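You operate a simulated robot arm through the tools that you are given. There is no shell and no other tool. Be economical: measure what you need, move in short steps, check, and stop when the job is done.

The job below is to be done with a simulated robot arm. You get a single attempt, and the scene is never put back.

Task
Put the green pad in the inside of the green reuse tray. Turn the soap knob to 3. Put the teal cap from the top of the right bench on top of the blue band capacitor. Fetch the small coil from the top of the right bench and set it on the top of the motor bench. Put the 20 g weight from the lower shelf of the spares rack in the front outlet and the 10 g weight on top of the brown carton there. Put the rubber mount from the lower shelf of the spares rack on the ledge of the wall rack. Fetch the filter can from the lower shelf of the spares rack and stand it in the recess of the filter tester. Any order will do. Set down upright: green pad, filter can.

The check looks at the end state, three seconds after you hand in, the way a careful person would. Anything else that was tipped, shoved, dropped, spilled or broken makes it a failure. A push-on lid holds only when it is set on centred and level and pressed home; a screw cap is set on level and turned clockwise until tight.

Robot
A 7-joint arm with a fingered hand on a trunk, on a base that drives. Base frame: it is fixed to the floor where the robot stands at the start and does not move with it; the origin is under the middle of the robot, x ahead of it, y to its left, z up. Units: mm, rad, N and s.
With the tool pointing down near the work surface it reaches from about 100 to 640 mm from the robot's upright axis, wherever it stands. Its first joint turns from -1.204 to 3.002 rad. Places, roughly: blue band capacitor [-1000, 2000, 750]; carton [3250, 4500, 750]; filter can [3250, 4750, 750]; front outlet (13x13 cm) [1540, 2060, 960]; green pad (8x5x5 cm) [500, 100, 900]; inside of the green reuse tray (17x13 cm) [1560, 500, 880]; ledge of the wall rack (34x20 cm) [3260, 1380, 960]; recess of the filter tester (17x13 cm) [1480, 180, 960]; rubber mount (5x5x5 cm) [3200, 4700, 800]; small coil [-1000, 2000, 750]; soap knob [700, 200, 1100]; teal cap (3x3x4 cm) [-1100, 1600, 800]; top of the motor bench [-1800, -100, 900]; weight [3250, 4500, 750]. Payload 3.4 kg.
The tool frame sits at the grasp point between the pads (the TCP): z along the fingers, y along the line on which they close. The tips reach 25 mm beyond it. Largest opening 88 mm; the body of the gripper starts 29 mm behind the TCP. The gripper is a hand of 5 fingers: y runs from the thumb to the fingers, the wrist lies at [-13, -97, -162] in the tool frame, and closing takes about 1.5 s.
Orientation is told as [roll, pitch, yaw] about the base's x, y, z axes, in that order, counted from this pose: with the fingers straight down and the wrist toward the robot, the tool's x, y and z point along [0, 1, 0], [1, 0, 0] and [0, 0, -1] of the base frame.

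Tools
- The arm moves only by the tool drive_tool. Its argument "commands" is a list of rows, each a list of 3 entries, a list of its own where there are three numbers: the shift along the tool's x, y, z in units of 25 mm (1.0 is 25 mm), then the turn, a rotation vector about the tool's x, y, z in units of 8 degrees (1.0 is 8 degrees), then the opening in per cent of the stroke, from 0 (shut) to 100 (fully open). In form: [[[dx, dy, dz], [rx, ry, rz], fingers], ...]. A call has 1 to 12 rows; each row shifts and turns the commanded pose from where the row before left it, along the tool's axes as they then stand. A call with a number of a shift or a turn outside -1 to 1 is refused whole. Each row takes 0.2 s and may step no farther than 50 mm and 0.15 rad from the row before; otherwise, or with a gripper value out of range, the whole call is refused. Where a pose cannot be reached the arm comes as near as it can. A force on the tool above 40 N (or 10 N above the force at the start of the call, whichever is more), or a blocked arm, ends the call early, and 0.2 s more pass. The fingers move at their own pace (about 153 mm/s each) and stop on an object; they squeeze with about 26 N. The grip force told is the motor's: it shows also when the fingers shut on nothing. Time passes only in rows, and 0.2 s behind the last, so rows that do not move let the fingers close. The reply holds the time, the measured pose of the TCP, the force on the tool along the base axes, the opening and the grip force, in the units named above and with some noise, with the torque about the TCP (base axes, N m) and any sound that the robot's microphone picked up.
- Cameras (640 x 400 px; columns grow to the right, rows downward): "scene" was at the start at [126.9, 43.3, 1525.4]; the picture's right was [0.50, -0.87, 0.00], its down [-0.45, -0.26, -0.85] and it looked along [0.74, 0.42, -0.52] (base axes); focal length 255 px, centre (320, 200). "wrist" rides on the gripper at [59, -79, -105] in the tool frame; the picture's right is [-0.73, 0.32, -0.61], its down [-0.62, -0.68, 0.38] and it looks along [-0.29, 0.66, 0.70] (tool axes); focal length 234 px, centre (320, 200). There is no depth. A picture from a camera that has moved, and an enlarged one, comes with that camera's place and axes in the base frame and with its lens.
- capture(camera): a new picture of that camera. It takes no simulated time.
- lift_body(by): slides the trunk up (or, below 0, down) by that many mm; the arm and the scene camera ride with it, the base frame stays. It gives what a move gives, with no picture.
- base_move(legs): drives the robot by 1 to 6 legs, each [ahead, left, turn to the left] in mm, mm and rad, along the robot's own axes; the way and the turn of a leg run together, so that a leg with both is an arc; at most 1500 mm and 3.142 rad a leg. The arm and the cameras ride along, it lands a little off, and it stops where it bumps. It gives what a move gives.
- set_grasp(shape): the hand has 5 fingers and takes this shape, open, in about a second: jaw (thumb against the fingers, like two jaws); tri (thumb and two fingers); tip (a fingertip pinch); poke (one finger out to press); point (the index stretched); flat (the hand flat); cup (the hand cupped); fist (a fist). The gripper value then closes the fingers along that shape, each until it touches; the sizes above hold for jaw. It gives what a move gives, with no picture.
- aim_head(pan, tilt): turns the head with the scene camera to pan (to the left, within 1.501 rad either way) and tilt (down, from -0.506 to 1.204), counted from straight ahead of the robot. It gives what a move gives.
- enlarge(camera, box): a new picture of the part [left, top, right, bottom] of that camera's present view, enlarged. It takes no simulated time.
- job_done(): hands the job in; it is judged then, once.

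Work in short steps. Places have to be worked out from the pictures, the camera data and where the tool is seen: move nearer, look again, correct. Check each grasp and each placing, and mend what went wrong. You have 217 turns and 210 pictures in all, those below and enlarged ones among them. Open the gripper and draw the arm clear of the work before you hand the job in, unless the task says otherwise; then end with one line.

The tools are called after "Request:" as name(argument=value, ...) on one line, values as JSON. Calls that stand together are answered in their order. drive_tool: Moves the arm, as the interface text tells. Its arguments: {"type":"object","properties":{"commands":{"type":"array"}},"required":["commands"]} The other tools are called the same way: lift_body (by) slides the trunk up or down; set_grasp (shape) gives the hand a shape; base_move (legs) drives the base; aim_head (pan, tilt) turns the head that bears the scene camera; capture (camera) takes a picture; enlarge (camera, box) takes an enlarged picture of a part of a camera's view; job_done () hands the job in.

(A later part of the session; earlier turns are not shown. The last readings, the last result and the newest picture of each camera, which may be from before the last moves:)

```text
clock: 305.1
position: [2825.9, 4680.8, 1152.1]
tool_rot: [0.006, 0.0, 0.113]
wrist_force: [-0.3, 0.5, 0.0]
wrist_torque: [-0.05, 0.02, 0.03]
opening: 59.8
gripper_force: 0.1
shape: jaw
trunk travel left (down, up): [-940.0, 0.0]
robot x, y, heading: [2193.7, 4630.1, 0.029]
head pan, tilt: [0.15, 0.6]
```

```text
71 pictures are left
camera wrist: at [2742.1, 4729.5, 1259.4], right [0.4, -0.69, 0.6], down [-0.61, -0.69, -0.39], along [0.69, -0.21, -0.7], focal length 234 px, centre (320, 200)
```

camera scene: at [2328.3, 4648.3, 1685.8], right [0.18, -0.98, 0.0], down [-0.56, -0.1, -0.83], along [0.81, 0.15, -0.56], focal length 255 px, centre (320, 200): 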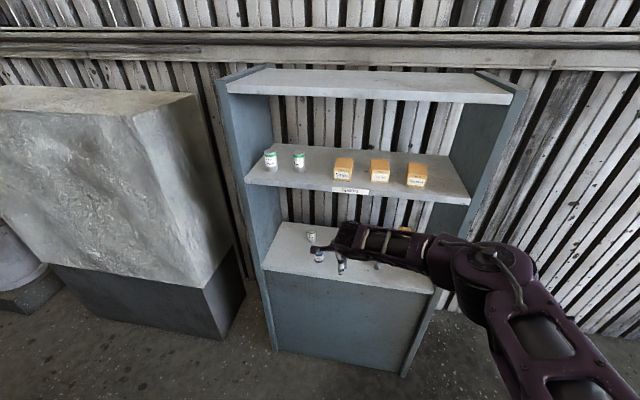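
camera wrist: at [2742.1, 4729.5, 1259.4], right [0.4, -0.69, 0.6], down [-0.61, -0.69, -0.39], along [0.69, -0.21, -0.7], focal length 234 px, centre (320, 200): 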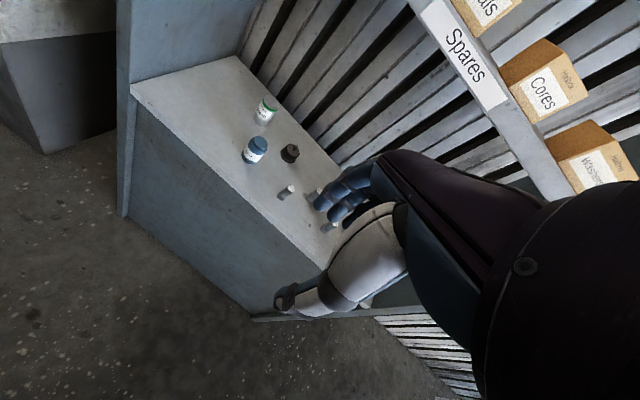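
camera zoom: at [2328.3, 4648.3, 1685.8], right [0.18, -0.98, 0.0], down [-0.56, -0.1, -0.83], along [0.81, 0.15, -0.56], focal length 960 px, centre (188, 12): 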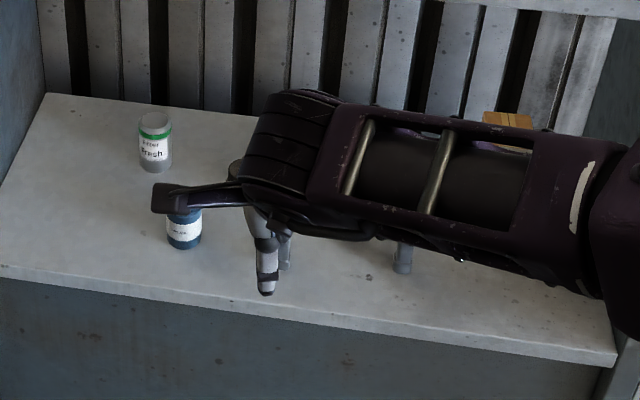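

Items: a "Filter Fresh" can, another can, a dark mount, small weights and a carton. To keep the forearm out of the rack I stand to the left turned right, and look at the weights.

Request:
base_move(legs=[[0, 400, 0], [300, 0, 0], [0, 0, -0.7]])

Request:
aim_head(pan=0.25, tilt=0.7)

Request:
capture(camera="scene")

Request:
enlarge(camera="wrist", box=[150, 40, 350, 240])

```text
clock: 308.8
position: [2995.5, 5095.9, 1152.3]
tool_rot: [0.013, 0.011, 0.125]
wrist_force: [-19.1, -1.0, 4.2]
wrist_torque: [-0.09, -0.5, -0.39]
opening: 59.8
gripper_force: 0.0
shape: jaw
trunk travel left (down, up): [-940.0, 0.0]
robot x, y, heading: [2372.1, 5040.4, 0.038]
head pan, tilt: [0.15, 0.6]
stopped in leg 2: the force on the tool passed its limit at 63 N (the readings are from after the stop); the commanded pose is now the measured one
```

```text
clock: 309.5
position: [2996.7, 5096.8, 1153.7]
tool_rot: [0.008, 0.008, 0.124]
wrist_force: [-18.8, -1.0, 1.2]
wrist_torque: [-0.06, -0.32, -0.35]
opening: 59.6
gripper_force: 0.0
shape: jaw
trunk travel left (down, up): [-940.0, 0.0]
robot x, y, heading: [2373.0, 5039.5, 0.039]
head pan, tilt: [0.25, 0.7]
```

```text
70 pictures are left
camera scene: at [2496.0, 5063.7, 1677.8], right [0.28, -0.96, 0.0], down [-0.61, -0.18, -0.77], along [0.74, 0.22, -0.64], focal length 255 px, centre (320, 200)
```

scene: 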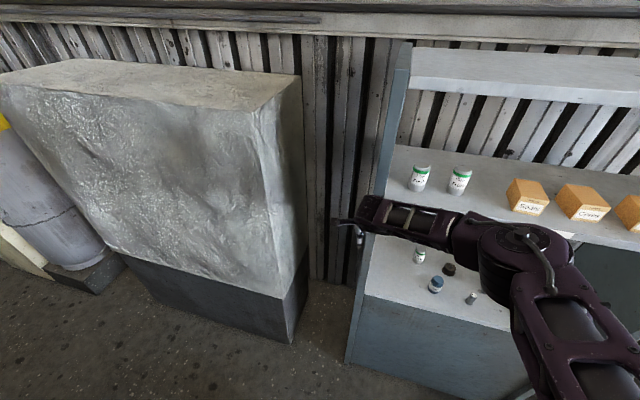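

```text
2.00 times, centred on (250, 140) of wrist
camera zoom: at [2912.9, 5143.0, 1260.5], right [0.42, -0.69, 0.6], down [-0.6, -0.7, -0.38], along [0.68, -0.2, -0.7], focal length 468 px, centre (460, 320)
```

zoom: 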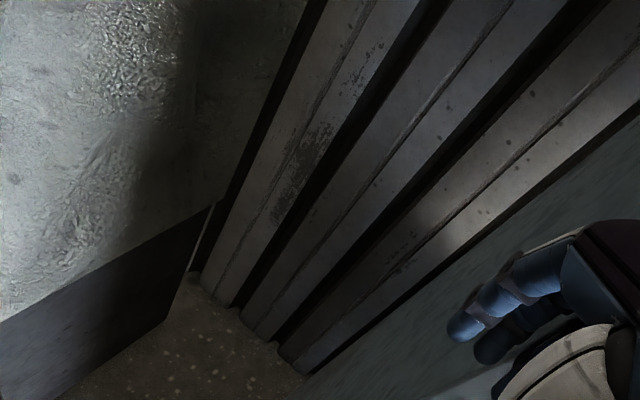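

The hand touched the rack's side post; I back off at once, then turn right so that the hand is in front of the opening.

Request:
base_move(legs=[[-230, 0, 0], [0, 0, -0.54], [0, 100, 0]])

Request:
aim_head(pan=0.35, tilt=0.6)

Request:
capture(camera="scene")

Request:
enlarge(camera="wrist", box=[150, 40, 350, 240])

```text
clock: 313.5
position: [2760.0, 4837.1, 1150.0]
tool_rot: [0.009, 0.014, -0.424]
wrist_force: [0.4, 0.5, -0.2]
wrist_torque: [-0.01, 0.03, 0.0]
opening: 60.0
gripper_force: 0.0
shape: jaw
trunk travel left (down, up): [-940.0, 0.0]
robot x, y, heading: [2196.3, 5114.1, -0.514]
head pan, tilt: [0.25, 0.7]
```

```text
clock: 314.2
position: [2760.8, 4839.0, 1149.8]
tool_rot: [0.01, 0.013, -0.426]
wrist_force: [0.0, 0.2, -0.1]
wrist_torque: [-0.01, -0.01, -0.03]
opening: 60.2
gripper_force: 0.1
shape: jaw
trunk travel left (down, up): [-940.0, 0.0]
robot x, y, heading: [2195.3, 5116.4, -0.511]
head pan, tilt: [0.351, 0.6]
```

```text
68 pictures are left
camera scene: at [2324.6, 5078.7, 1685.6], right [-0.16, -0.99, 0.0], down [-0.56, 0.09, -0.82], along [0.81, -0.13, -0.57], focal length 255 px, centre (320, 200)
```

scene: 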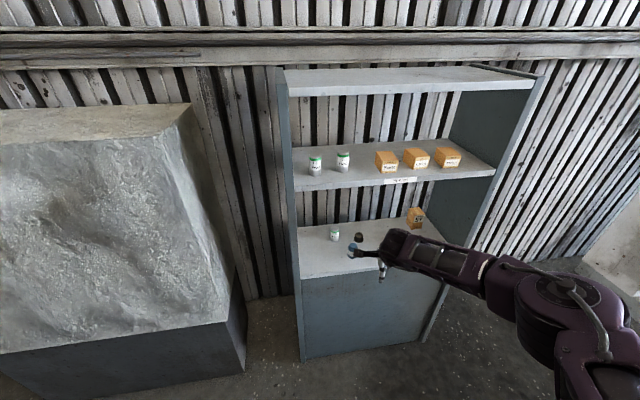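

```text
2.00 times, centred on (250, 140) of wrist
camera zoom: at [2714.3, 4923.2, 1257.6], right [0.0, -0.8, 0.6], down [-0.88, -0.28, -0.38], along [0.47, -0.53, -0.71], focal length 468 px, centre (460, 320)
```

zoom: 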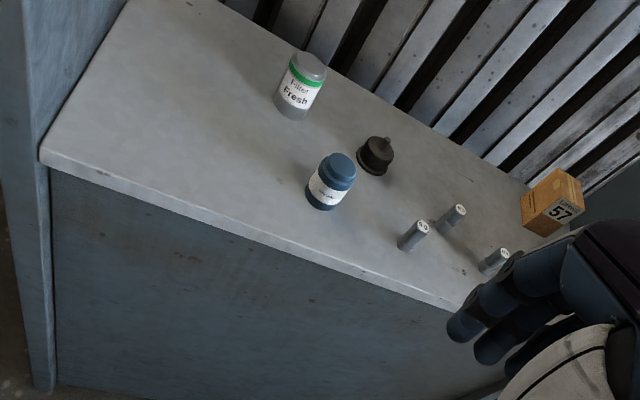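

I read the weights' markings.

Request:
enlarge(camera="wrist", box=[265, 130, 345, 190])

```text
6.67 times, centred on (305, 160) of wrist
camera zoom: at [2714.3, 4923.2, 1257.6], right [0.0, -0.8, 0.6], down [-0.88, -0.28, -0.38], along [0.47, -0.53, -0.71], focal length 1561 px, centre (420, 467)
```

zoom: 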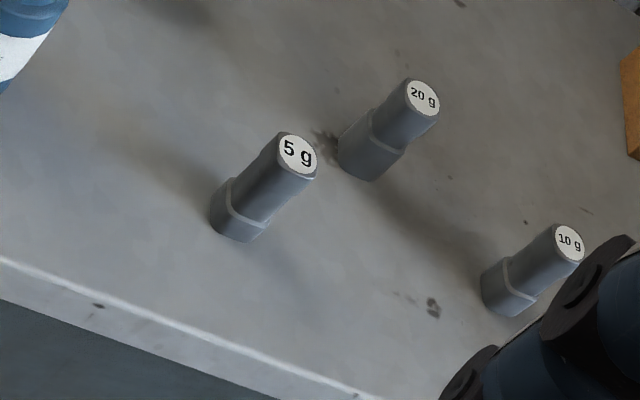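

The 20 g, 10 g and 5 g weights are identified; shelf z ≈ 800. 10 g ≈ (3122, 4532), carton ≈ (3255, 4430). I lower the trunk, turn to heading -0.8 and approach the 10 g weight.

Request:
lift_body(by=-240)

Request:
base_move(legs=[[0, 0, -0.29], [0, 198, 0], [330, 0, 0]])

Request:
capture(camera="wrist")

Request:
capture(camera="scene")

```text
clock: 316.7
position: [2760.0, 4837.9, 910.7]
tool_rot: [0.008, 0.012, -0.424]
wrist_force: [0.0, -0.5, 0.4]
wrist_torque: [0.0, -0.05, -0.01]
opening: 59.5
gripper_force: 0.0
shape: jaw
trunk travel left (down, up): [-700.0, 240.0]
robot x, y, heading: [2194.0, 5119.4, -0.508]
head pan, tilt: [0.351, 0.6]
```

```text
clock: 321.0
position: [3036.4, 4595.7, 910.9]
tool_rot: [0.01, 0.012, -0.706]
wrist_force: [0.1, 0.2, 1.1]
wrist_torque: [0.03, -0.01, -0.02]
opening: 59.7
gripper_force: 0.1
shape: jaw
trunk travel left (down, up): [-700.0, 240.0]
robot x, y, heading: [2572.6, 5025.2, -0.796]
head pan, tilt: [0.351, 0.6]
```

```text
65 pictures are left
camera wrist: at [3015.9, 4689.6, 1017.6], right [-0.22, -0.77, 0.6], down [-0.92, -0.03, -0.38], along [0.31, -0.64, -0.71], focal length 234 px, centre (320, 200)
```

wrist: 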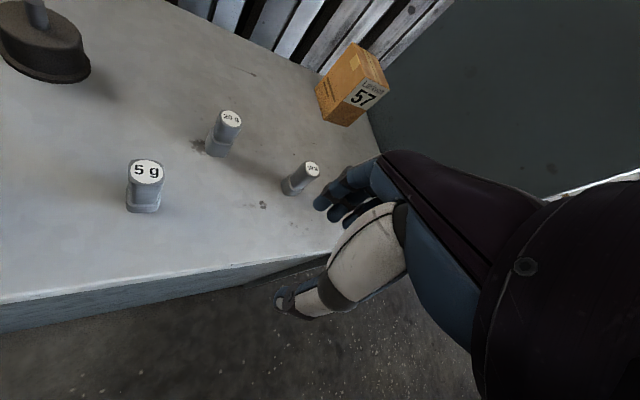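

```text
64 pictures are left
camera scene: at [2685.5, 4947.1, 1445.7], right [-0.43, -0.9, 0.0], down [-0.51, 0.24, -0.82], along [0.75, -0.35, -0.57], focal length 255 px, centre (320, 200)
```

scene: 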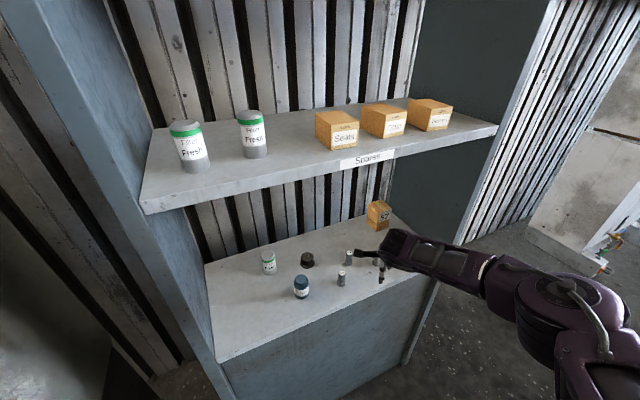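

10 g weight at (3123, 4538). I creep the base 95 mm ahead, then align and check.

Request:
base_move(legs=[[95, 0, 0]])

Request:
drive_tool(commands=[[[0.87, 0.15, 0.6], [0, 0, 0], 80], [[0, 0, 0.6], [0, 0, 0], 80], [[0, 0, 0], [0, 0, 0], 80]])

Request:
capture(camera="wrist")

```text
clock: 322.1
position: [3102.8, 4525.6, 910.0]
tool_rot: [0.009, 0.012, -0.709]
wrist_force: [1.0, 0.0, -0.6]
wrist_torque: [0.04, 0.03, -0.03]
opening: 60.0
gripper_force: 0.1
shape: jaw
trunk travel left (down, up): [-700.0, 240.0]
robot x, y, heading: [2633.5, 4953.2, -0.803]
head pan, tilt: [0.351, 0.6]
```

```text
clock: 322.9
position: [3121.1, 4540.8, 880.1]
tool_rot: [0.009, 0.011, -0.71]
wrist_force: [-0.4, 0.9, 0.1]
wrist_torque: [0.03, 0.04, 0.0]
opening: 70.3
gripper_force: 0.1
shape: jaw
trunk travel left (down, up): [-700.0, 240.0]
robot x, y, heading: [2637.4, 4955.0, -0.799]
head pan, tilt: [0.351, 0.6]
```

```text
63 pictures are left
camera wrist: at [3099.0, 4635.8, 986.9], right [-0.23, -0.77, 0.6], down [-0.92, -0.02, -0.38], along [0.31, -0.64, -0.71], focal length 234 px, centre (320, 200)
```

wrist: 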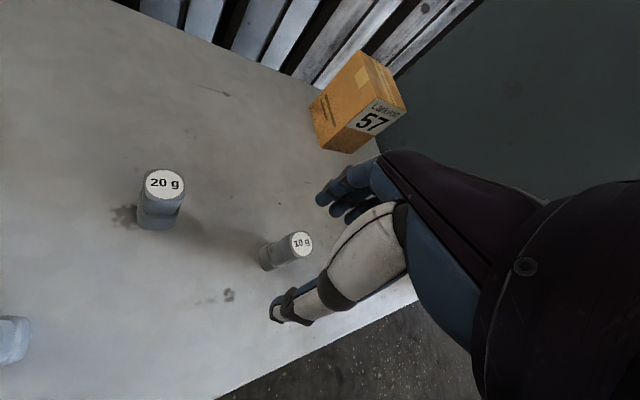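

The TCP is over the 10 g weight. I descend and close; the carton's top is centred near (3291, 4412, 890).

Request:
drive_tool(commands=[[[0.05, 0, 0.6], [0, 0, 0], 80], [[0, 0, 0.6], [0, 0, 0], 80], [[0, 0, 0.45], [0, 0, 0], 80], [[0, 0, 0], [0, 0, 0], 5], [[0, 0, 0], [0, 0, 0], 5], [[0, 0, 0], [0, 0, 0], 5], [[0, 0, 0], [0, 0, 0], 5], [[0, 0, 0], [0, 0, 0], 5], [[0, 0, -0.9], [0, 0, 0], 5], [[0, 0, -0.9], [0, 0, 0], 5], [[0, 0, -0.9], [0, 0, 0], 5], [[0, 0, -0.9], [0, 0, 0], 5]])

Request:
enlarge(camera="wrist", box=[200, 30, 420, 330])

```text
clock: 325.6
position: [3120.9, 4541.7, 929.4]
tool_rot: [0.008, 0.012, -0.71]
wrist_force: [-0.1, -0.9, 0.1]
wrist_torque: [0.0, 0.02, 0.01]
opening: 10.7
gripper_force: 25.5
shape: jaw
trunk travel left (down, up): [-700.0, 240.0]
robot x, y, heading: [2634.3, 4954.9, -0.795]
head pan, tilt: [0.351, 0.6]
```

```text
1.33 times, centred on (310, 180) of wrist
camera zoom: at [3100.5, 4636.0, 1037.0], right [-0.23, -0.77, 0.6], down [-0.92, -0.02, -0.38], along [0.31, -0.64, -0.71], focal length 312 px, centre (333, 227)
```

zoom: 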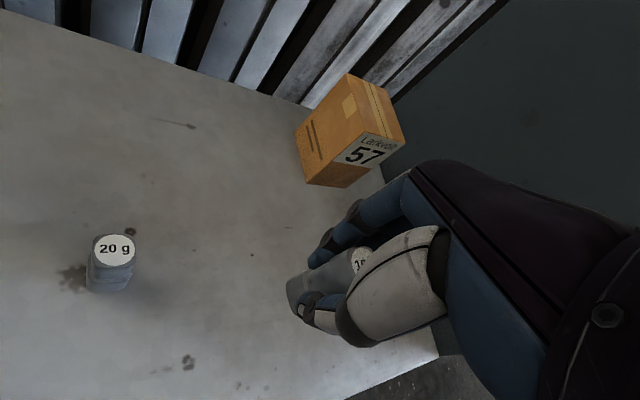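

The 10 g weight is held. I raise it to carton height and move toward the carton's near-left top area, checking clearance midway.

Request:
drive_tool(commands=[[[0, 0, -0.5], [0, 0, 0], 5], [[0, 0, 0], [0, 0, 0], 5]])

Request:
base_move(legs=[[150, 12, 0]])

Request:
capture(camera="wrist")

Request:
aim_head(pan=0.0, tilt=0.6)

Request:
capture(camera="scene")

```text
clock: 326.1
position: [3121.7, 4541.7, 940.9]
tool_rot: [0.01, 0.01, -0.709]
wrist_force: [0.1, 0.5, 0.0]
wrist_torque: [-0.02, 0.05, 0.0]
opening: 10.5
gripper_force: 26.8
shape: jaw
trunk travel left (down, up): [-700.0, 240.0]
robot x, y, heading: [2635.7, 4956.0, -0.796]
head pan, tilt: [0.351, 0.6]
```

```text
clock: 327.5
position: [3233.6, 4442.7, 940.7]
tool_rot: [0.009, 0.01, -0.712]
wrist_force: [0.6, -0.6, 0.1]
wrist_torque: [0.02, 0.0, 0.0]
opening: 10.7
gripper_force: 26.1
shape: jaw
trunk travel left (down, up): [-700.0, 240.0]
robot x, y, heading: [2747.5, 4856.4, -0.797]
head pan, tilt: [0.351, 0.6]
```

```text
61 pictures are left
camera wrist: at [3213.0, 4536.7, 1048.8], right [-0.23, -0.77, 0.6], down [-0.92, -0.02, -0.38], along [0.31, -0.64, -0.71], focal length 234 px, centre (320, 200)
```

wrist: 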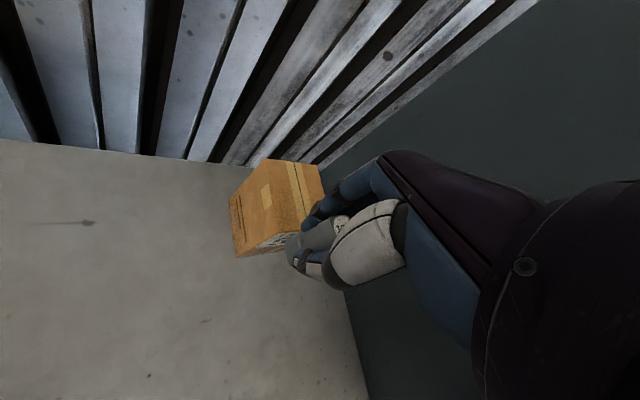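

```text
clock: 328.4
position: [3233.1, 4442.9, 941.3]
tool_rot: [0.008, 0.011, -0.711]
wrist_force: [0.5, -0.3, -0.1]
wrist_torque: [-0.02, -0.02, 0.0]
opening: 10.4
gripper_force: 25.9
shape: jaw
trunk travel left (down, up): [-700.0, 240.0]
robot x, y, heading: [2753.0, 4852.7, -0.804]
head pan, tilt: [0.0, 0.6]
```

```text
60 pictures are left
camera scene: at [2846.3, 4756.2, 1445.7], right [-0.72, -0.7, 0.0], down [-0.39, 0.4, -0.83], along [0.58, -0.59, -0.56], focal length 255 px, centre (320, 200)
```

scene: 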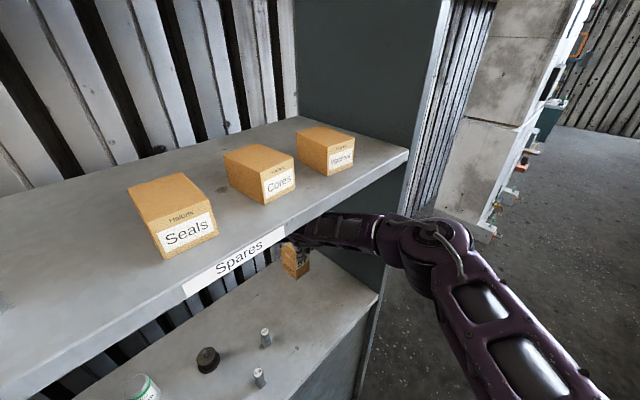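

Clearance holds. I go 30 mm further with the base and finish with the arm, then lower onto the carton.

Request:
base_move(legs=[[30, 0, 0]])

Request:
drive_tool(commands=[[[0.31, 0.36, 0], [0, 0, 0], 5], [[0.31, 0.36, 0], [0, 0, 0], 5], [[0, 0, 0], [0, 0, 0], 5]])

Request:
enlarge(camera="wrist", box=[200, 130, 380, 300])

```text
clock: 329.2
position: [3254.1, 4420.9, 940.1]
tool_rot: [0.009, 0.012, -0.713]
wrist_force: [0.5, -0.2, -0.5]
wrist_torque: [0.02, 0.0, -0.02]
opening: 10.5
gripper_force: 26.2
shape: jaw
trunk travel left (down, up): [-700.0, 240.0]
robot x, y, heading: [2774.3, 4833.8, -0.794]
head pan, tilt: [0.0, 0.6]
```

```text
clock: 330.0
position: [3278.6, 4419.6, 941.4]
tool_rot: [0.012, 0.012, -0.712]
wrist_force: [-1.3, 0.2, -0.3]
wrist_torque: [0.04, 0.03, -0.01]
opening: 10.6
gripper_force: 26.4
shape: jaw
trunk travel left (down, up): [-700.0, 240.0]
robot x, y, heading: [2770.1, 4834.6, -0.796]
head pan, tilt: [0.0, 0.6]
```

```text
2.35 times, centred on (290, 215) of wrist
camera zoom: at [3257.1, 4514.7, 1049.1], right [-0.23, -0.77, 0.6], down [-0.92, -0.02, -0.38], along [0.31, -0.64, -0.71], focal length 551 px, centre (391, 165)
```

zoom: 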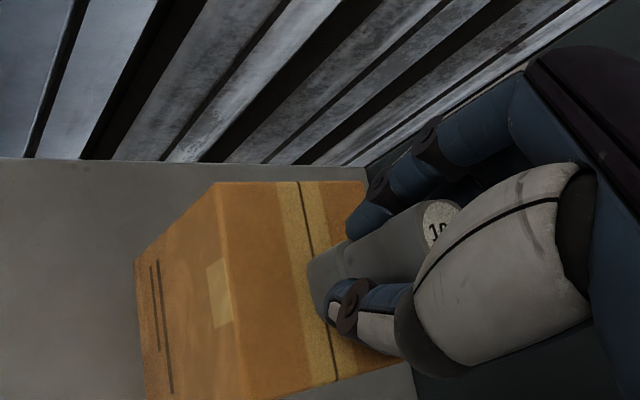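

The weight is over the carton's taped centreline. I lower until contact and release.

Request:
drive_tool(commands=[[[0, 0, 0.25], [0, 0, 0], 5], [[0, 0, 0.1], [0, 0, 0], 5], [[0, 0, 0.08], [0, 0, 0], 5], [[0, 0, 0.08], [0, 0, 0], 5], [[0, 0, 0], [0, 0, 0], 5]])

Request:
enlarge(camera="wrist", box=[200, 130, 380, 300])

```text
clock: 331.2
position: [3277.9, 4420.1, 930.6]
tool_rot: [0.011, 0.008, -0.71]
wrist_force: [1.0, -0.2, 15.3]
wrist_torque: [-0.11, -0.11, -0.01]
opening: 11.5
gripper_force: 26.1
shape: jaw
trunk travel left (down, up): [-700.0, 240.0]
robot x, y, heading: [2772.6, 4833.1, -0.802]
head pan, tilt: [0.0, 0.6]
```

```text
2.35 times, centred on (290, 215) of wrist
camera zoom: at [3256.6, 4515.7, 1039.0], right [-0.23, -0.77, 0.6], down [-0.92, -0.02, -0.38], along [0.31, -0.64, -0.7], focal length 551 px, centre (391, 165)
```

zoom: 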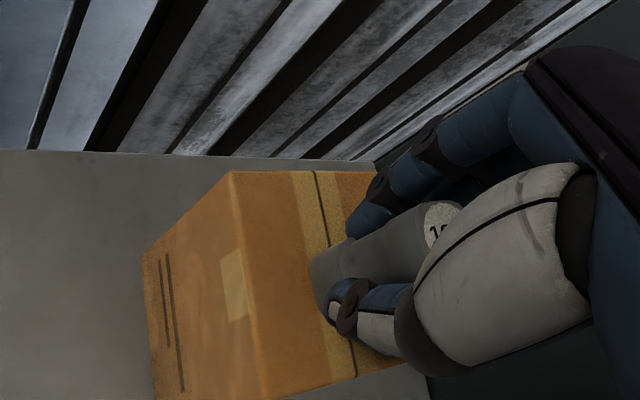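

Contact made. I release and rise a little, then back the base out.

Request:
drive_tool(commands=[[[0, 0, -0.06], [0, 0, 0], 5], [[0, 0, 0], [0, 0, 0], 40], [[0, 0, 0], [0, 0, 0], 50], [[0, 0, 0], [0, 0, 0], 50], [[0, 0, -0.6], [0, 0, 0], 50], [[0, 0, -0.8], [0, 0, 0], 50], [[0, 0, 0], [0, 0, 0], 50]])

Request:
base_move(legs=[[-150, 0, 0]])

Request:
capture(camera="wrist")

```text
clock: 332.8
position: [3278.4, 4420.6, 964.7]
tool_rot: [0.009, 0.011, -0.712]
wrist_force: [-0.4, 0.3, -0.2]
wrist_torque: [0.0, 0.01, 0.02]
opening: 43.8
gripper_force: 0.0
shape: jaw
trunk travel left (down, up): [-700.0, 240.0]
robot x, y, heading: [2771.7, 4833.4, -0.799]
head pan, tilt: [0.0, 0.6]
```

```text
clock: 334.2
position: [3173.5, 4527.7, 965.4]
tool_rot: [0.009, 0.015, -0.711]
wrist_force: [-0.2, 0.2, -0.2]
wrist_torque: [0.0, -0.02, 0.02]
opening: 43.8
gripper_force: 0.1
shape: jaw
trunk travel left (down, up): [-700.0, 240.0]
robot x, y, heading: [2665.0, 4943.9, -0.801]
head pan, tilt: [0.0, 0.6]
```

```text
57 pictures are left
camera wrist: at [3153.2, 4622.1, 1072.9], right [-0.23, -0.77, 0.6], down [-0.92, -0.02, -0.38], along [0.31, -0.64, -0.71], focal length 234 px, centre (320, 200)
```

wrist: 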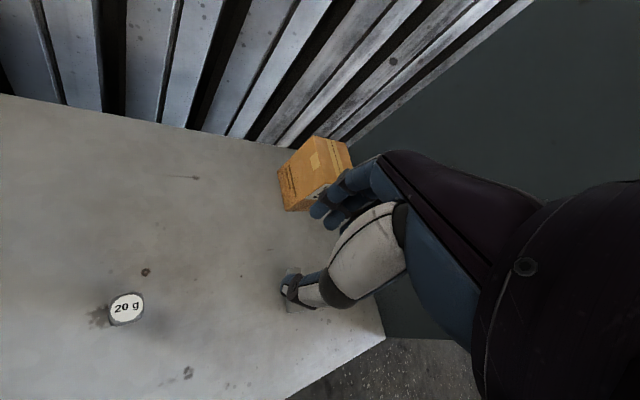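

I check the carton and the thumb area closely.

Request:
enlarge(camera="wrist", box=[250, 120, 390, 330])

Request:
enlarge(camera="scene", box=[230, 180, 430, 400])

```text
1.90 times, centred on (320, 225) of wrist
camera zoom: at [3153.2, 4622.1, 1072.9], right [-0.23, -0.77, 0.6], down [-0.92, -0.02, -0.38], along [0.31, -0.64, -0.71], focal length 446 px, centre (320, 152)
```

zoom: 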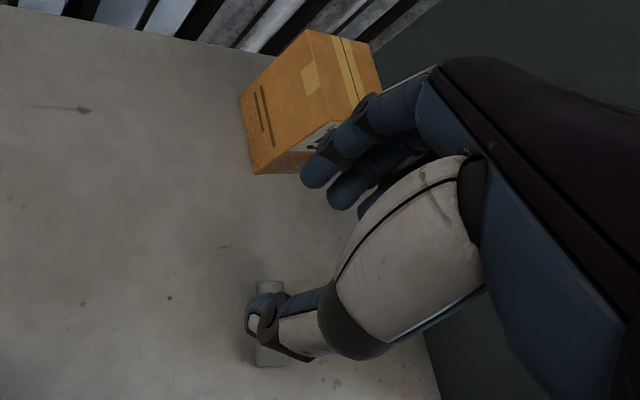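

```text
1.82 times, centred on (330, 290) of scene
camera zoom: at [2763.1, 4841.4, 1445.7], right [-0.72, -0.7, 0.0], down [-0.39, 0.4, -0.83], along [0.58, -0.59, -0.56], focal length 464 px, centre (302, 36)
```

zoom: 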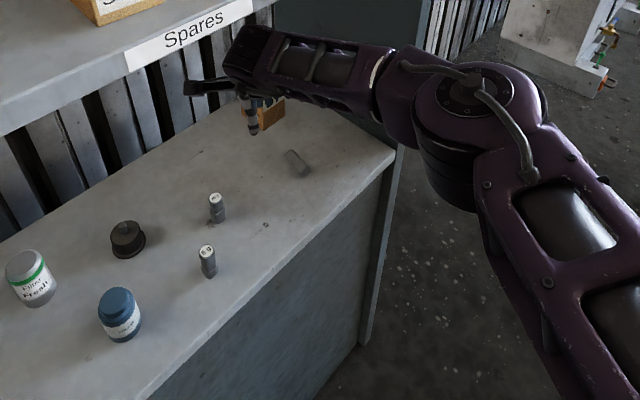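

The thumb tipped the 10 g weight off when I backed out; it lies on the shelf at about (3150, 4461) along x. I'll regrasp it end-to-end and put it back on the carton, rising properly this time.

Request:
base_move(legs=[[45, 0, 0]])

Request:
drive_tool(commands=[[[0, 0, 0], [0, 0, -0.9], 100], [[0, 0, 0], [0, 0, -0.9], 100], [[0, 0, 0], [0, 0, -0.9], 100], [[0, 0, 0], [0, 0, -0.9], 100], [[-0.45, -0.95, 0], [0, 0, 0], 100], [[-0.45, -0.95, 0], [0, 0, 0], 100], [[0, 0, 0.8], [0, 0, 0], 100], [[0, 0, 0.8], [0, 0, 0], 100], [[0, 0, 0], [0, 0, 0], 100]])

Request:
capture(camera="wrist")

```text
clock: 335.1
position: [3204.7, 4496.0, 964.8]
tool_rot: [0.008, 0.012, -0.711]
wrist_force: [0.7, -0.8, -0.4]
wrist_torque: [0.02, -0.01, -0.01]
opening: 44.0
gripper_force: 0.1
shape: jaw
trunk travel left (down, up): [-700.0, 240.0]
robot x, y, heading: [2700.7, 4907.6, -0.796]
head pan, tilt: [0.0, 0.6]
```

```text
clock: 337.1
position: [3153.3, 4484.7, 924.0]
tool_rot: [0.013, 0.004, -0.21]
wrist_force: [0.3, -1.2, 0.3]
wrist_torque: [-0.01, 0.01, -0.02]
opening: 88.0
gripper_force: 0.0
shape: jaw
trunk travel left (down, up): [-700.0, 240.0]
robot x, y, heading: [2702.7, 4912.4, -0.796]
head pan, tilt: [0.0, 0.6]
```

```text
54 pictures are left
camera wrist: at [3088.9, 4557.4, 1031.8], right [0.17, -0.79, 0.6], down [-0.8, -0.46, -0.39], along [0.58, -0.41, -0.7], focal length 234 px, centre (320, 200)
```

wrist: 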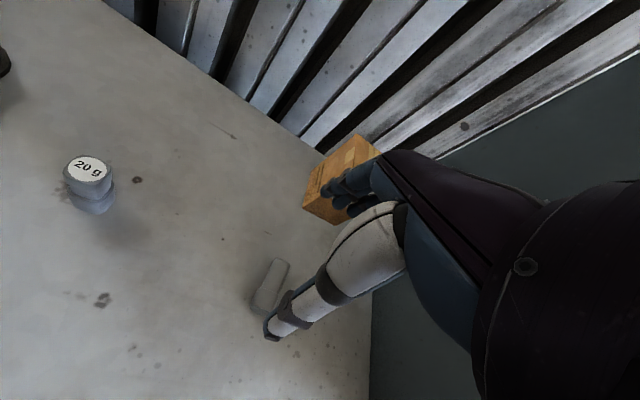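

The weight's centre is (3147, 4463). I align, descend and grip it end-to-end.

Request:
drive_tool(commands=[[[-0.87, -0.06, 0.5], [0, 0, -0.6], 100], [[0, 0, 0.9], [0, 0, 0], 100], [[0, 0, 0.9], [0, 0, 0], 100], [[0, 0, 0.9], [0, 0, 0], 100], [[0, 0, 0.6], [0, 0, 0], 100], [[0, 0, 0], [0, 0, 0], 10], [[0, 0, 0], [0, 0, 0], 10], [[0, 0, 0], [0, 0, 0], 10], [[0, 0, 0], [0, 0, 0], 10]])

Request:
enlarge(camera="wrist", box=[220, 140, 400, 320])

```text
clock: 339.1
position: [3146.3, 4464.3, 878.6]
tool_rot: [0.013, 0.003, -0.127]
wrist_force: [0.3, 0.3, 0.1]
wrist_torque: [0.0, 0.02, 0.0]
opening: 9.0
gripper_force: 0.1
shape: jaw
out of reach, approached as far as the arm can: row 3, 4, 5
trunk travel left (down, up): [-700.0, 240.0]
robot x, y, heading: [2695.7, 4912.2, -0.8]
head pan, tilt: [0.0, 0.6]
```

```text
2.22 times, centred on (310, 230) of wrist
camera zoom: at [3076.2, 4532.1, 985.6], right [0.23, -0.77, 0.6], down [-0.76, -0.53, -0.39], along [0.61, -0.36, -0.7], focal length 520 px, centre (342, 133)
```

zoom: 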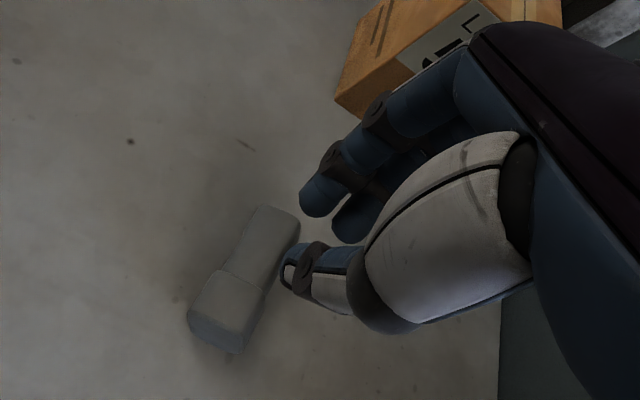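

Out of reach below z 878 in this yaw. I open and lower the trunk 50 mm instead.

Request:
drive_tool(commands=[[[0, 0, 0], [0, 0, 0], 100], [[0, 0, 0], [0, 0, 0], 100], [[0, 0, 0], [0, 0, 0], 100]])

Request:
lift_body(by=-50)

Request:
drive_tool(commands=[[[0, 0, 0.08], [0, 0, 0], 100], [[0, 0, 0], [0, 0, 0], 10], [[0, 0, 0], [0, 0, 0], 10], [[0, 0, 0], [0, 0, 0], 10], [[0, 0, 0], [0, 0, 0], 10]])

Request:
enlarge(camera="wrist", box=[220, 140, 400, 320])

```text
clock: 339.9
position: [3145.8, 4465.1, 878.0]
tool_rot: [0.012, 0.004, -0.128]
wrist_force: [0.6, -0.7, 0.3]
wrist_torque: [0.02, -0.02, 0.02]
opening: 87.8
gripper_force: 0.0
shape: jaw
trunk travel left (down, up): [-700.0, 240.0]
robot x, y, heading: [2699.3, 4910.8, -0.796]
head pan, tilt: [0.0, 0.6]
```

```text
clock: 340.8
position: [3146.7, 4464.7, 829.3]
tool_rot: [0.012, 0.003, -0.128]
wrist_force: [0.1, -0.4, -0.5]
wrist_torque: [-0.03, -0.01, -0.02]
opening: 87.9
gripper_force: 0.1
shape: jaw
trunk travel left (down, up): [-650.0, 290.0]
robot x, y, heading: [2697.9, 4910.1, -0.796]
head pan, tilt: [0.0, 0.6]
```

```text
clock: 342.0
position: [3145.9, 4465.4, 826.7]
tool_rot: [0.014, 0.004, -0.13]
wrist_force: [-0.6, 0.5, 3.2]
wrist_torque: [-0.05, -0.05, 0.0]
opening: 37.5
gripper_force: 25.6
shape: jaw
trunk travel left (down, up): [-650.0, 290.0]
robot x, y, heading: [2700.8, 4911.8, -0.799]
head pan, tilt: [0.0, 0.6]
```

```text
2.22 times, centred on (310, 230) of wrist
camera zoom: at [3075.7, 4532.5, 934.2], right [0.23, -0.77, 0.6], down [-0.76, -0.53, -0.39], along [0.61, -0.36, -0.7], focal length 520 px, centre (342, 133)
```

zoom: 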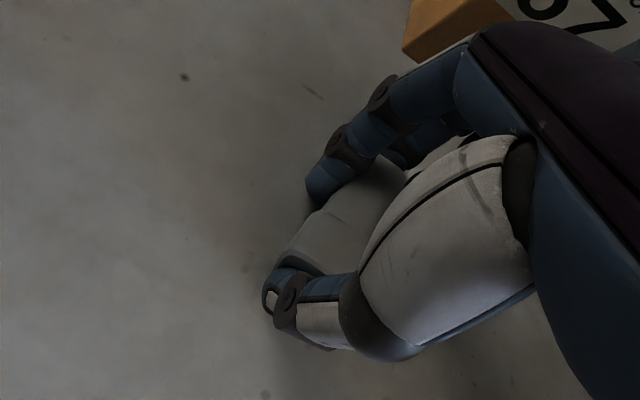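

The weight seems to have tilted up within the curling fingers. I lift a bit and inspect.

Request:
drive_tool(commands=[[[0, 0, -0.8], [0, 0, 0], 10], [[0, 0, -0.8], [0, 0, 0], 10], [[0, 0, 0], [0, 0, 0], 10]])

Request:
enlarge(camera="wrist", box=[230, 170, 370, 300])

Request:
enlarge(camera="scene", box=[250, 190, 400, 330])

```text
clock: 342.8
position: [3146.1, 4465.1, 866.3]
tool_rot: [0.011, 0.005, -0.126]
wrist_force: [-0.3, 0.1, -1.1]
wrist_torque: [-0.01, 0.04, -0.01]
opening: 37.7
gripper_force: 26.4
shape: jaw
trunk travel left (down, up): [-650.0, 290.0]
robot x, y, heading: [2701.5, 4909.0, -0.799]
head pan, tilt: [0.0, 0.6]
```

```text
3.08 times, centred on (300, 235) of wrist
camera zoom: at [3076.6, 4532.1, 974.1], right [0.23, -0.77, 0.6], down [-0.76, -0.53, -0.39], along [0.61, -0.36, -0.7], focal length 720 px, centre (382, 92)
```

zoom: 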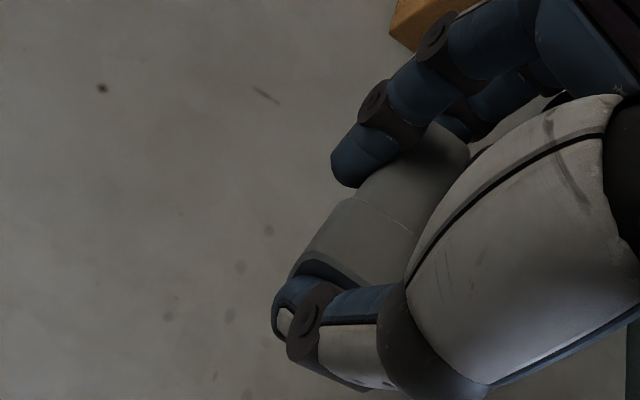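

```text
2.86 times, centred on (325, 260) of scene
camera zoom: at [2794.3, 4809.4, 1395.6], right [-0.72, -0.7, 0.0], down [-0.39, 0.4, -0.82], along [0.58, -0.59, -0.57], focal length 729 px, centre (306, 29)
```

zoom: 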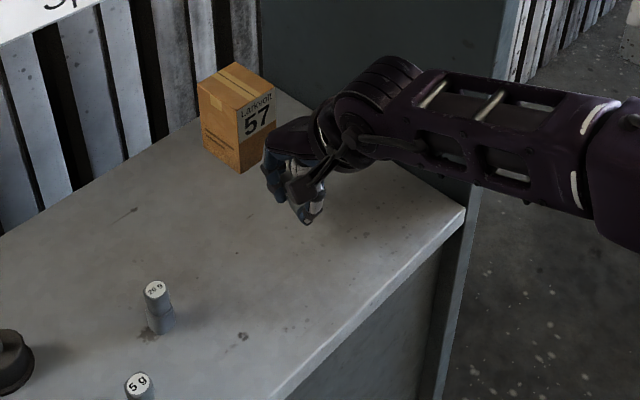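

The weight is held nearly upright (~77°), base down. I raise it, restore the yaw, shift, and carry it over the carton again.

Request:
drive_tool(commands=[[[0, 0, -0.9], [0, 0, 0], 10], [[0, 0, -0.9], [0, 0, 0], 10], [[0, 0, -0.9], [0, 0, 0.85], 10], [[0, 0, -0.45], [0, 0, 0.85], 10], [[0, 0, 0], [0, 0, 0.85], 10], [[0, 0, 0], [0, 0, 0.85], 10], [[0, 0, 0], [0, 0, 0.75], 10], [[0.7, 0.45, 0], [0, 0, 0], 10], [[0.7, 0.45, 0], [0, 0, 0], 10], [[0.7, 0.4, 0], [0, 0, 0], 10], [[0, 0, 0], [0, 0, 0], 10]])

Request:
base_move(legs=[[97, 8, 0]])

Request:
enlarge(camera="wrist", box=[200, 130, 380, 300])

```text
clock: 345.2
position: [3205.3, 4482.6, 944.7]
tool_rot: [0.009, 0.012, -0.708]
wrist_force: [0.5, 0.3, -1.2]
wrist_torque: [0.03, 0.03, -0.03]
opening: 37.5
gripper_force: 26.3
shape: jaw
trunk travel left (down, up): [-650.0, 290.0]
robot x, y, heading: [2697.4, 4909.2, -0.793]
head pan, tilt: [0.0, 0.6]
```

```text
clock: 346.3
position: [3277.8, 4417.0, 945.9]
tool_rot: [0.008, 0.009, -0.711]
wrist_force: [-0.1, 0.1, -0.8]
wrist_torque: [0.02, -0.03, 0.0]
opening: 37.4
gripper_force: 26.2
shape: jaw
trunk travel left (down, up): [-650.0, 290.0]
robot x, y, heading: [2769.2, 4849.1, -0.798]
head pan, tilt: [0.0, 0.6]
```

```text
2.35 times, centred on (290, 215) of wrist
camera zoom: at [3257.1, 4512.0, 1052.6], right [-0.23, -0.77, 0.6], down [-0.92, -0.02, -0.38], along [0.31, -0.64, -0.71], focal length 551 px, centre (391, 165)
```

zoom: 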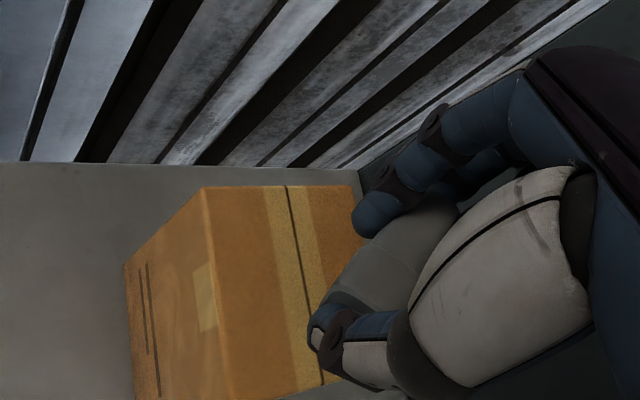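

Positioned over the carton. I lower until contact.

Request:
drive_tool(commands=[[[0, 0, 0.5], [0, 0, 0], 10], [[0, 0, 0.2], [0, 0, 0], 10], [[0, 0, 0.1], [0, 0, 0], 10], [[0, 0, 0.1], [0, 0, 0], 10], [[0, 0, 0.08], [0, 0, 0], 10], [[0, 0, 0.08], [0, 0, 0], 10], [[0, 0, 0.08], [0, 0, 0], 10], [[0, 0, 0], [0, 0, 0], 10]])

Request:
enlarge(camera="wrist", box=[200, 130, 380, 300])

```text
clock: 348.1
position: [3275.9, 4418.4, 919.7]
tool_rot: [0.008, 0.004, -0.709]
wrist_force: [1.0, -1.0, 14.4]
wrist_torque: [-0.18, -0.14, 0.0]
opening: 38.5
gripper_force: 26.0
shape: jaw
trunk travel left (down, up): [-650.0, 290.0]
robot x, y, heading: [2772.1, 4844.3, -0.797]
head pan, tilt: [0.0, 0.6]
```

```text
2.35 times, centred on (290, 215) of wrist
camera zoom: at [3255.3, 4513.8, 1027.2], right [-0.23, -0.77, 0.6], down [-0.92, -0.03, -0.38], along [0.31, -0.64, -0.7], focal length 551 px, centre (391, 165)
```

zoom: 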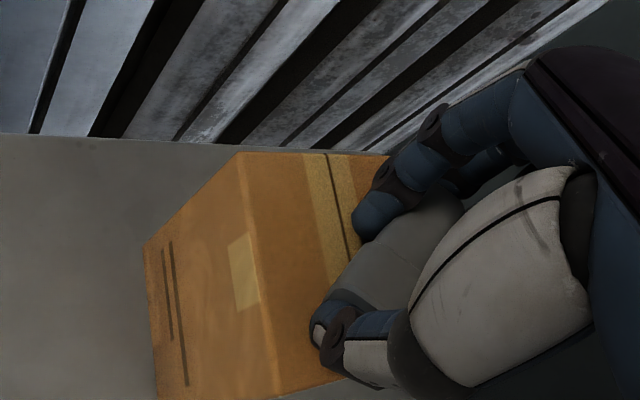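

Contact. I open gently and look before moving away.

Request:
drive_tool(commands=[[[0, 0, -0.04], [0, 0, 0], 10], [[0, 0, 0], [0, 0, 0], 50], [[0, 0, 0], [0, 0, 0], 60], [[0, 0, 0], [0, 0, 0], 80], [[0, 0, 0], [0, 0, 0], 100], [[0, 0, 0], [0, 0, 0], 100]])

Request:
enlarge(camera="wrist", box=[200, 130, 380, 300])

```text
clock: 349.5
position: [3275.8, 4419.1, 919.5]
tool_rot: [0.008, 0.008, -0.711]
wrist_force: [-0.8, -0.4, 12.3]
wrist_torque: [-0.5, -0.41, -0.1]
opening: 88.1
gripper_force: 0.1
shape: jaw
trunk travel left (down, up): [-650.0, 290.0]
robot x, y, heading: [2774.8, 4844.9, -0.8]
head pan, tilt: [0.0, 0.6]
```

```text
2.35 times, centred on (290, 215) of wrist
camera zoom: at [3254.6, 4513.7, 1027.3], right [-0.23, -0.77, 0.6], down [-0.92, -0.02, -0.38], along [0.31, -0.64, -0.7], focal length 551 px, centre (391, 165)
```

zoom: 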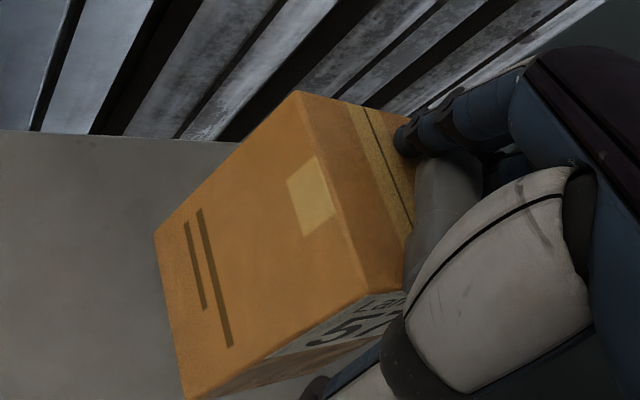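

The opening fingers pushed the carton slightly and still press on it. I lift a little to relieve and look.

Request:
drive_tool(commands=[[[0, 0, -0.3], [0, 0, 0], 100], [[0, 0, -0.3], [0, 0, 0], 100], [[0, 0, 0], [0, 0, 0], 100]])

Request:
capture(camera="wrist")

Request:
enlarge(camera="scene", box=[240, 180, 400, 320])

```text
clock: 350.3
position: [3276.6, 4416.9, 933.2]
tool_rot: [0.009, 0.009, -0.71]
wrist_force: [1.1, -0.1, 0.0]
wrist_torque: [-0.03, -0.02, 0.0]
opening: 88.0
gripper_force: 0.0
shape: jaw
trunk travel left (down, up): [-650.0, 290.0]
robot x, y, heading: [2771.8, 4844.0, -0.803]
head pan, tilt: [0.0, 0.6]
```

```text
46 pictures are left
camera wrist: at [3256.4, 4512.9, 1040.7], right [-0.23, -0.77, 0.6], down [-0.92, -0.02, -0.38], along [0.31, -0.64, -0.71], focal length 234 px, centre (320, 200)
```

wrist: 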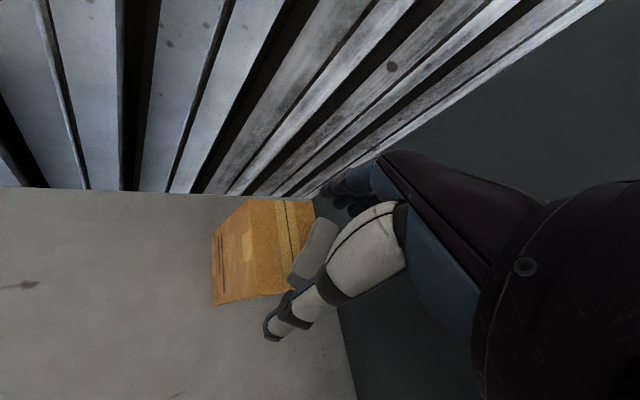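

```text
2.86 times, centred on (320, 250) of scene
camera zoom: at [2867.7, 4745.1, 1395.6], right [-0.72, -0.7, 0.0], down [-0.39, 0.41, -0.82], along [0.57, -0.59, -0.57], focal length 729 px, centre (320, 57)
```

zoom: 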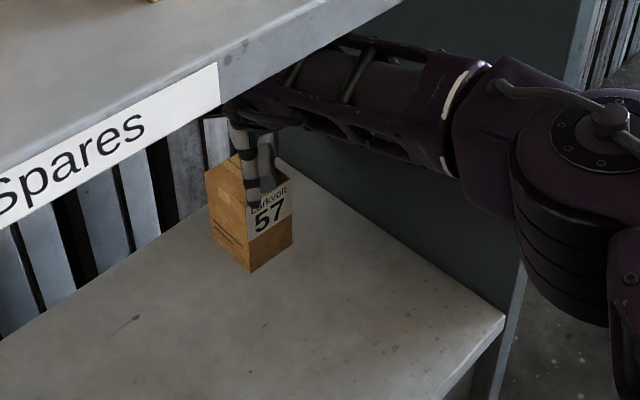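

Request:
enlarge(camera="wrist", box=[240, 180, 360, 310])

```text
3.08 times, centred on (300, 245) of wrist
camera zoom: at [3256.4, 4512.9, 1040.7], right [-0.23, -0.77, 0.6], down [-0.92, -0.02, -0.38], along [0.31, -0.64, -0.71], focal length 720 px, centre (382, 62)
```

zoom: 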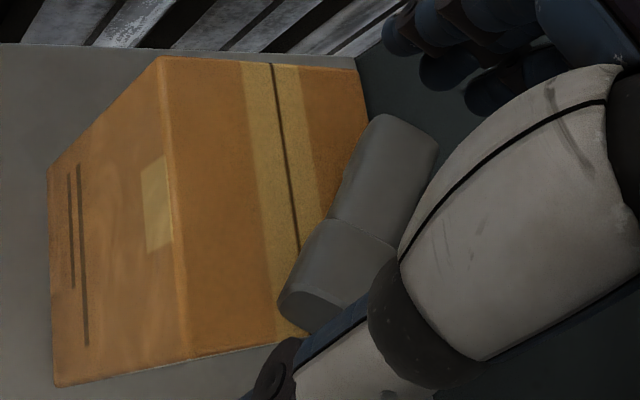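

The weight lies flat on top of the carton, fully within its top. I accept that: rise straight up (clear by 25 mm) and back out.

Request:
drive_tool(commands=[[[0, 0, -0.6], [0, 0, 0], 100], [[0, 0, -0.6], [0, 0, 0], 100], [[0, 0, -0.1], [0, 0, 0], 100], [[0, 0, 0], [0, 0, 0], 100]])

Request:
base_move(legs=[[-180, 60, 0]])

Request:
capture(camera="wrist")

```text
clock: 351.3
position: [3278.1, 4418.1, 965.8]
tool_rot: [0.008, 0.009, -0.709]
wrist_force: [-0.2, 0.1, -0.2]
wrist_torque: [0.0, -0.04, 0.0]
opening: 87.9
gripper_force: 0.0
shape: jaw
trunk travel left (down, up): [-650.0, 290.0]
robot x, y, heading: [2775.5, 4846.2, -0.794]
head pan, tilt: [0.0, 0.6]
```

```text
clock: 352.9
position: [3193.9, 4588.2, 965.9]
tool_rot: [0.007, 0.011, -0.708]
wrist_force: [-0.3, -0.5, -0.9]
wrist_torque: [-0.01, -0.03, -0.01]
opening: 88.2
gripper_force: 0.0
shape: jaw
trunk travel left (down, up): [-650.0, 290.0]
robot x, y, heading: [2689.5, 5017.3, -0.803]
head pan, tilt: [0.0, 0.6]
```

```text
43 pictures are left
camera wrist: at [3173.5, 4683.3, 1073.4], right [-0.23, -0.77, 0.6], down [-0.92, -0.03, -0.38], along [0.31, -0.64, -0.7], focal length 234 px, centre (320, 200)
```

wrist: 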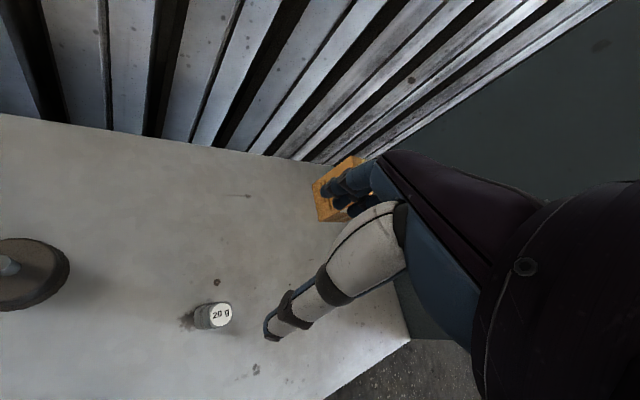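

The 20 g weight is at about (3166, 4615). I move over it, descend with moderate opening, grip and lift.

Request:
drive_tool(commands=[[[0.05, -0.78, 0], [0, 0, 0], 60], [[0.05, -0.78, 0.5], [0, 0, 0], 60], [[0, 0, 0.9], [0, 0, 0], 60], [[0, 0, 0.9], [0, 0, 0], 60], [[0, 0, 0.7], [0, 0, 0], 60], [[0, 0, 0], [0, 0, 0], 60]])

Request:
enlarge(camera="wrist", box=[180, 160, 380, 340])

```text
clock: 354.3
position: [3166.5, 4616.0, 890.9]
tool_rot: [0.007, 0.009, -0.708]
wrist_force: [0.2, 0.1, -0.9]
wrist_torque: [-0.04, 0.01, 0.01]
opening: 53.4
gripper_force: 0.0
shape: jaw
trunk travel left (down, up): [-650.0, 290.0]
robot x, y, heading: [2688.5, 5016.2, -0.799]
head pan, tilt: [0.0, 0.6]
```

```text
2.22 times, centred on (280, 250) of wrist
camera zoom: at [3146.0, 4710.6, 998.4], right [-0.23, -0.77, 0.6], down [-0.92, -0.02, -0.38], along [0.31, -0.64, -0.7], focal length 520 px, centre (409, 89)
```

zoom: 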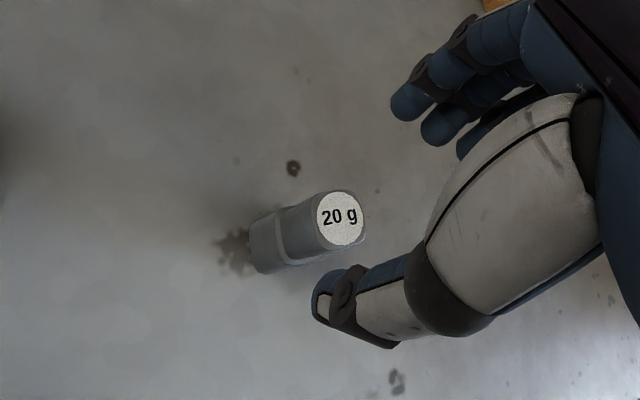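

Aligned. Descend 53 mm, close, and lift.

Request:
drive_tool(commands=[[[0.05, 0, 0.7], [0, 0, 0], 60], [[0, 0, 0.7], [0, 0, 0], 60], [[0, 0, 0.7], [0, 0, 0], 60], [[0, 0, 0], [0, 0, 0], 5], [[0, 0, 0], [0, 0, 0], 5], [[0, 0, 0], [0, 0, 0], 5], [[0, 0, 0], [0, 0, 0], 5], [[0, 0, -1], [0, 0, 0], 5], [[0, 0, -1], [0, 0, 0], 5], [[0, 0, -1], [0, 0, 0], 5], [[0, 0, -1], [0, 0, 0], 5], [[0, 0, -1], [0, 0, 0], 5]])

Request:
enlarge(camera="wrist", box=[180, 140, 380, 320])

```text
clock: 356.9
position: [3166.1, 4618.3, 962.0]
tool_rot: [0.008, 0.01, -0.709]
wrist_force: [0.4, 0.2, -0.6]
wrist_torque: [-0.03, -0.02, 0.01]
opening: 9.0
gripper_force: 26.2
shape: jaw
trunk travel left (down, up): [-650.0, 290.0]
robot x, y, heading: [2686.6, 5017.7, -0.796]
head pan, tilt: [0.0, 0.6]
```

```text
2.22 times, centred on (280, 230) of wrist
camera zoom: at [3145.4, 4712.4, 1070.5], right [-0.23, -0.77, 0.6], down [-0.92, -0.03, -0.38], along [0.31, -0.64, -0.7], focal length 520 px, centre (409, 133)
```

zoom: 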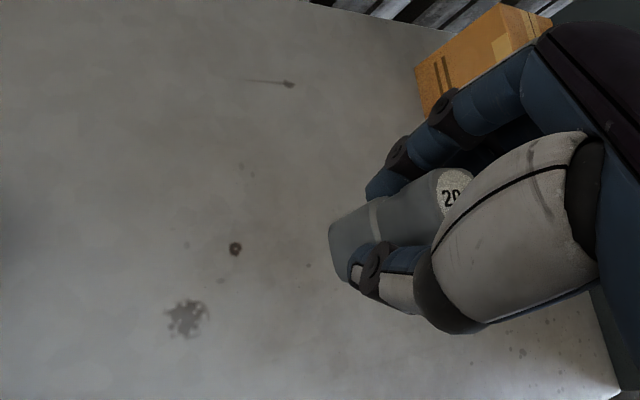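

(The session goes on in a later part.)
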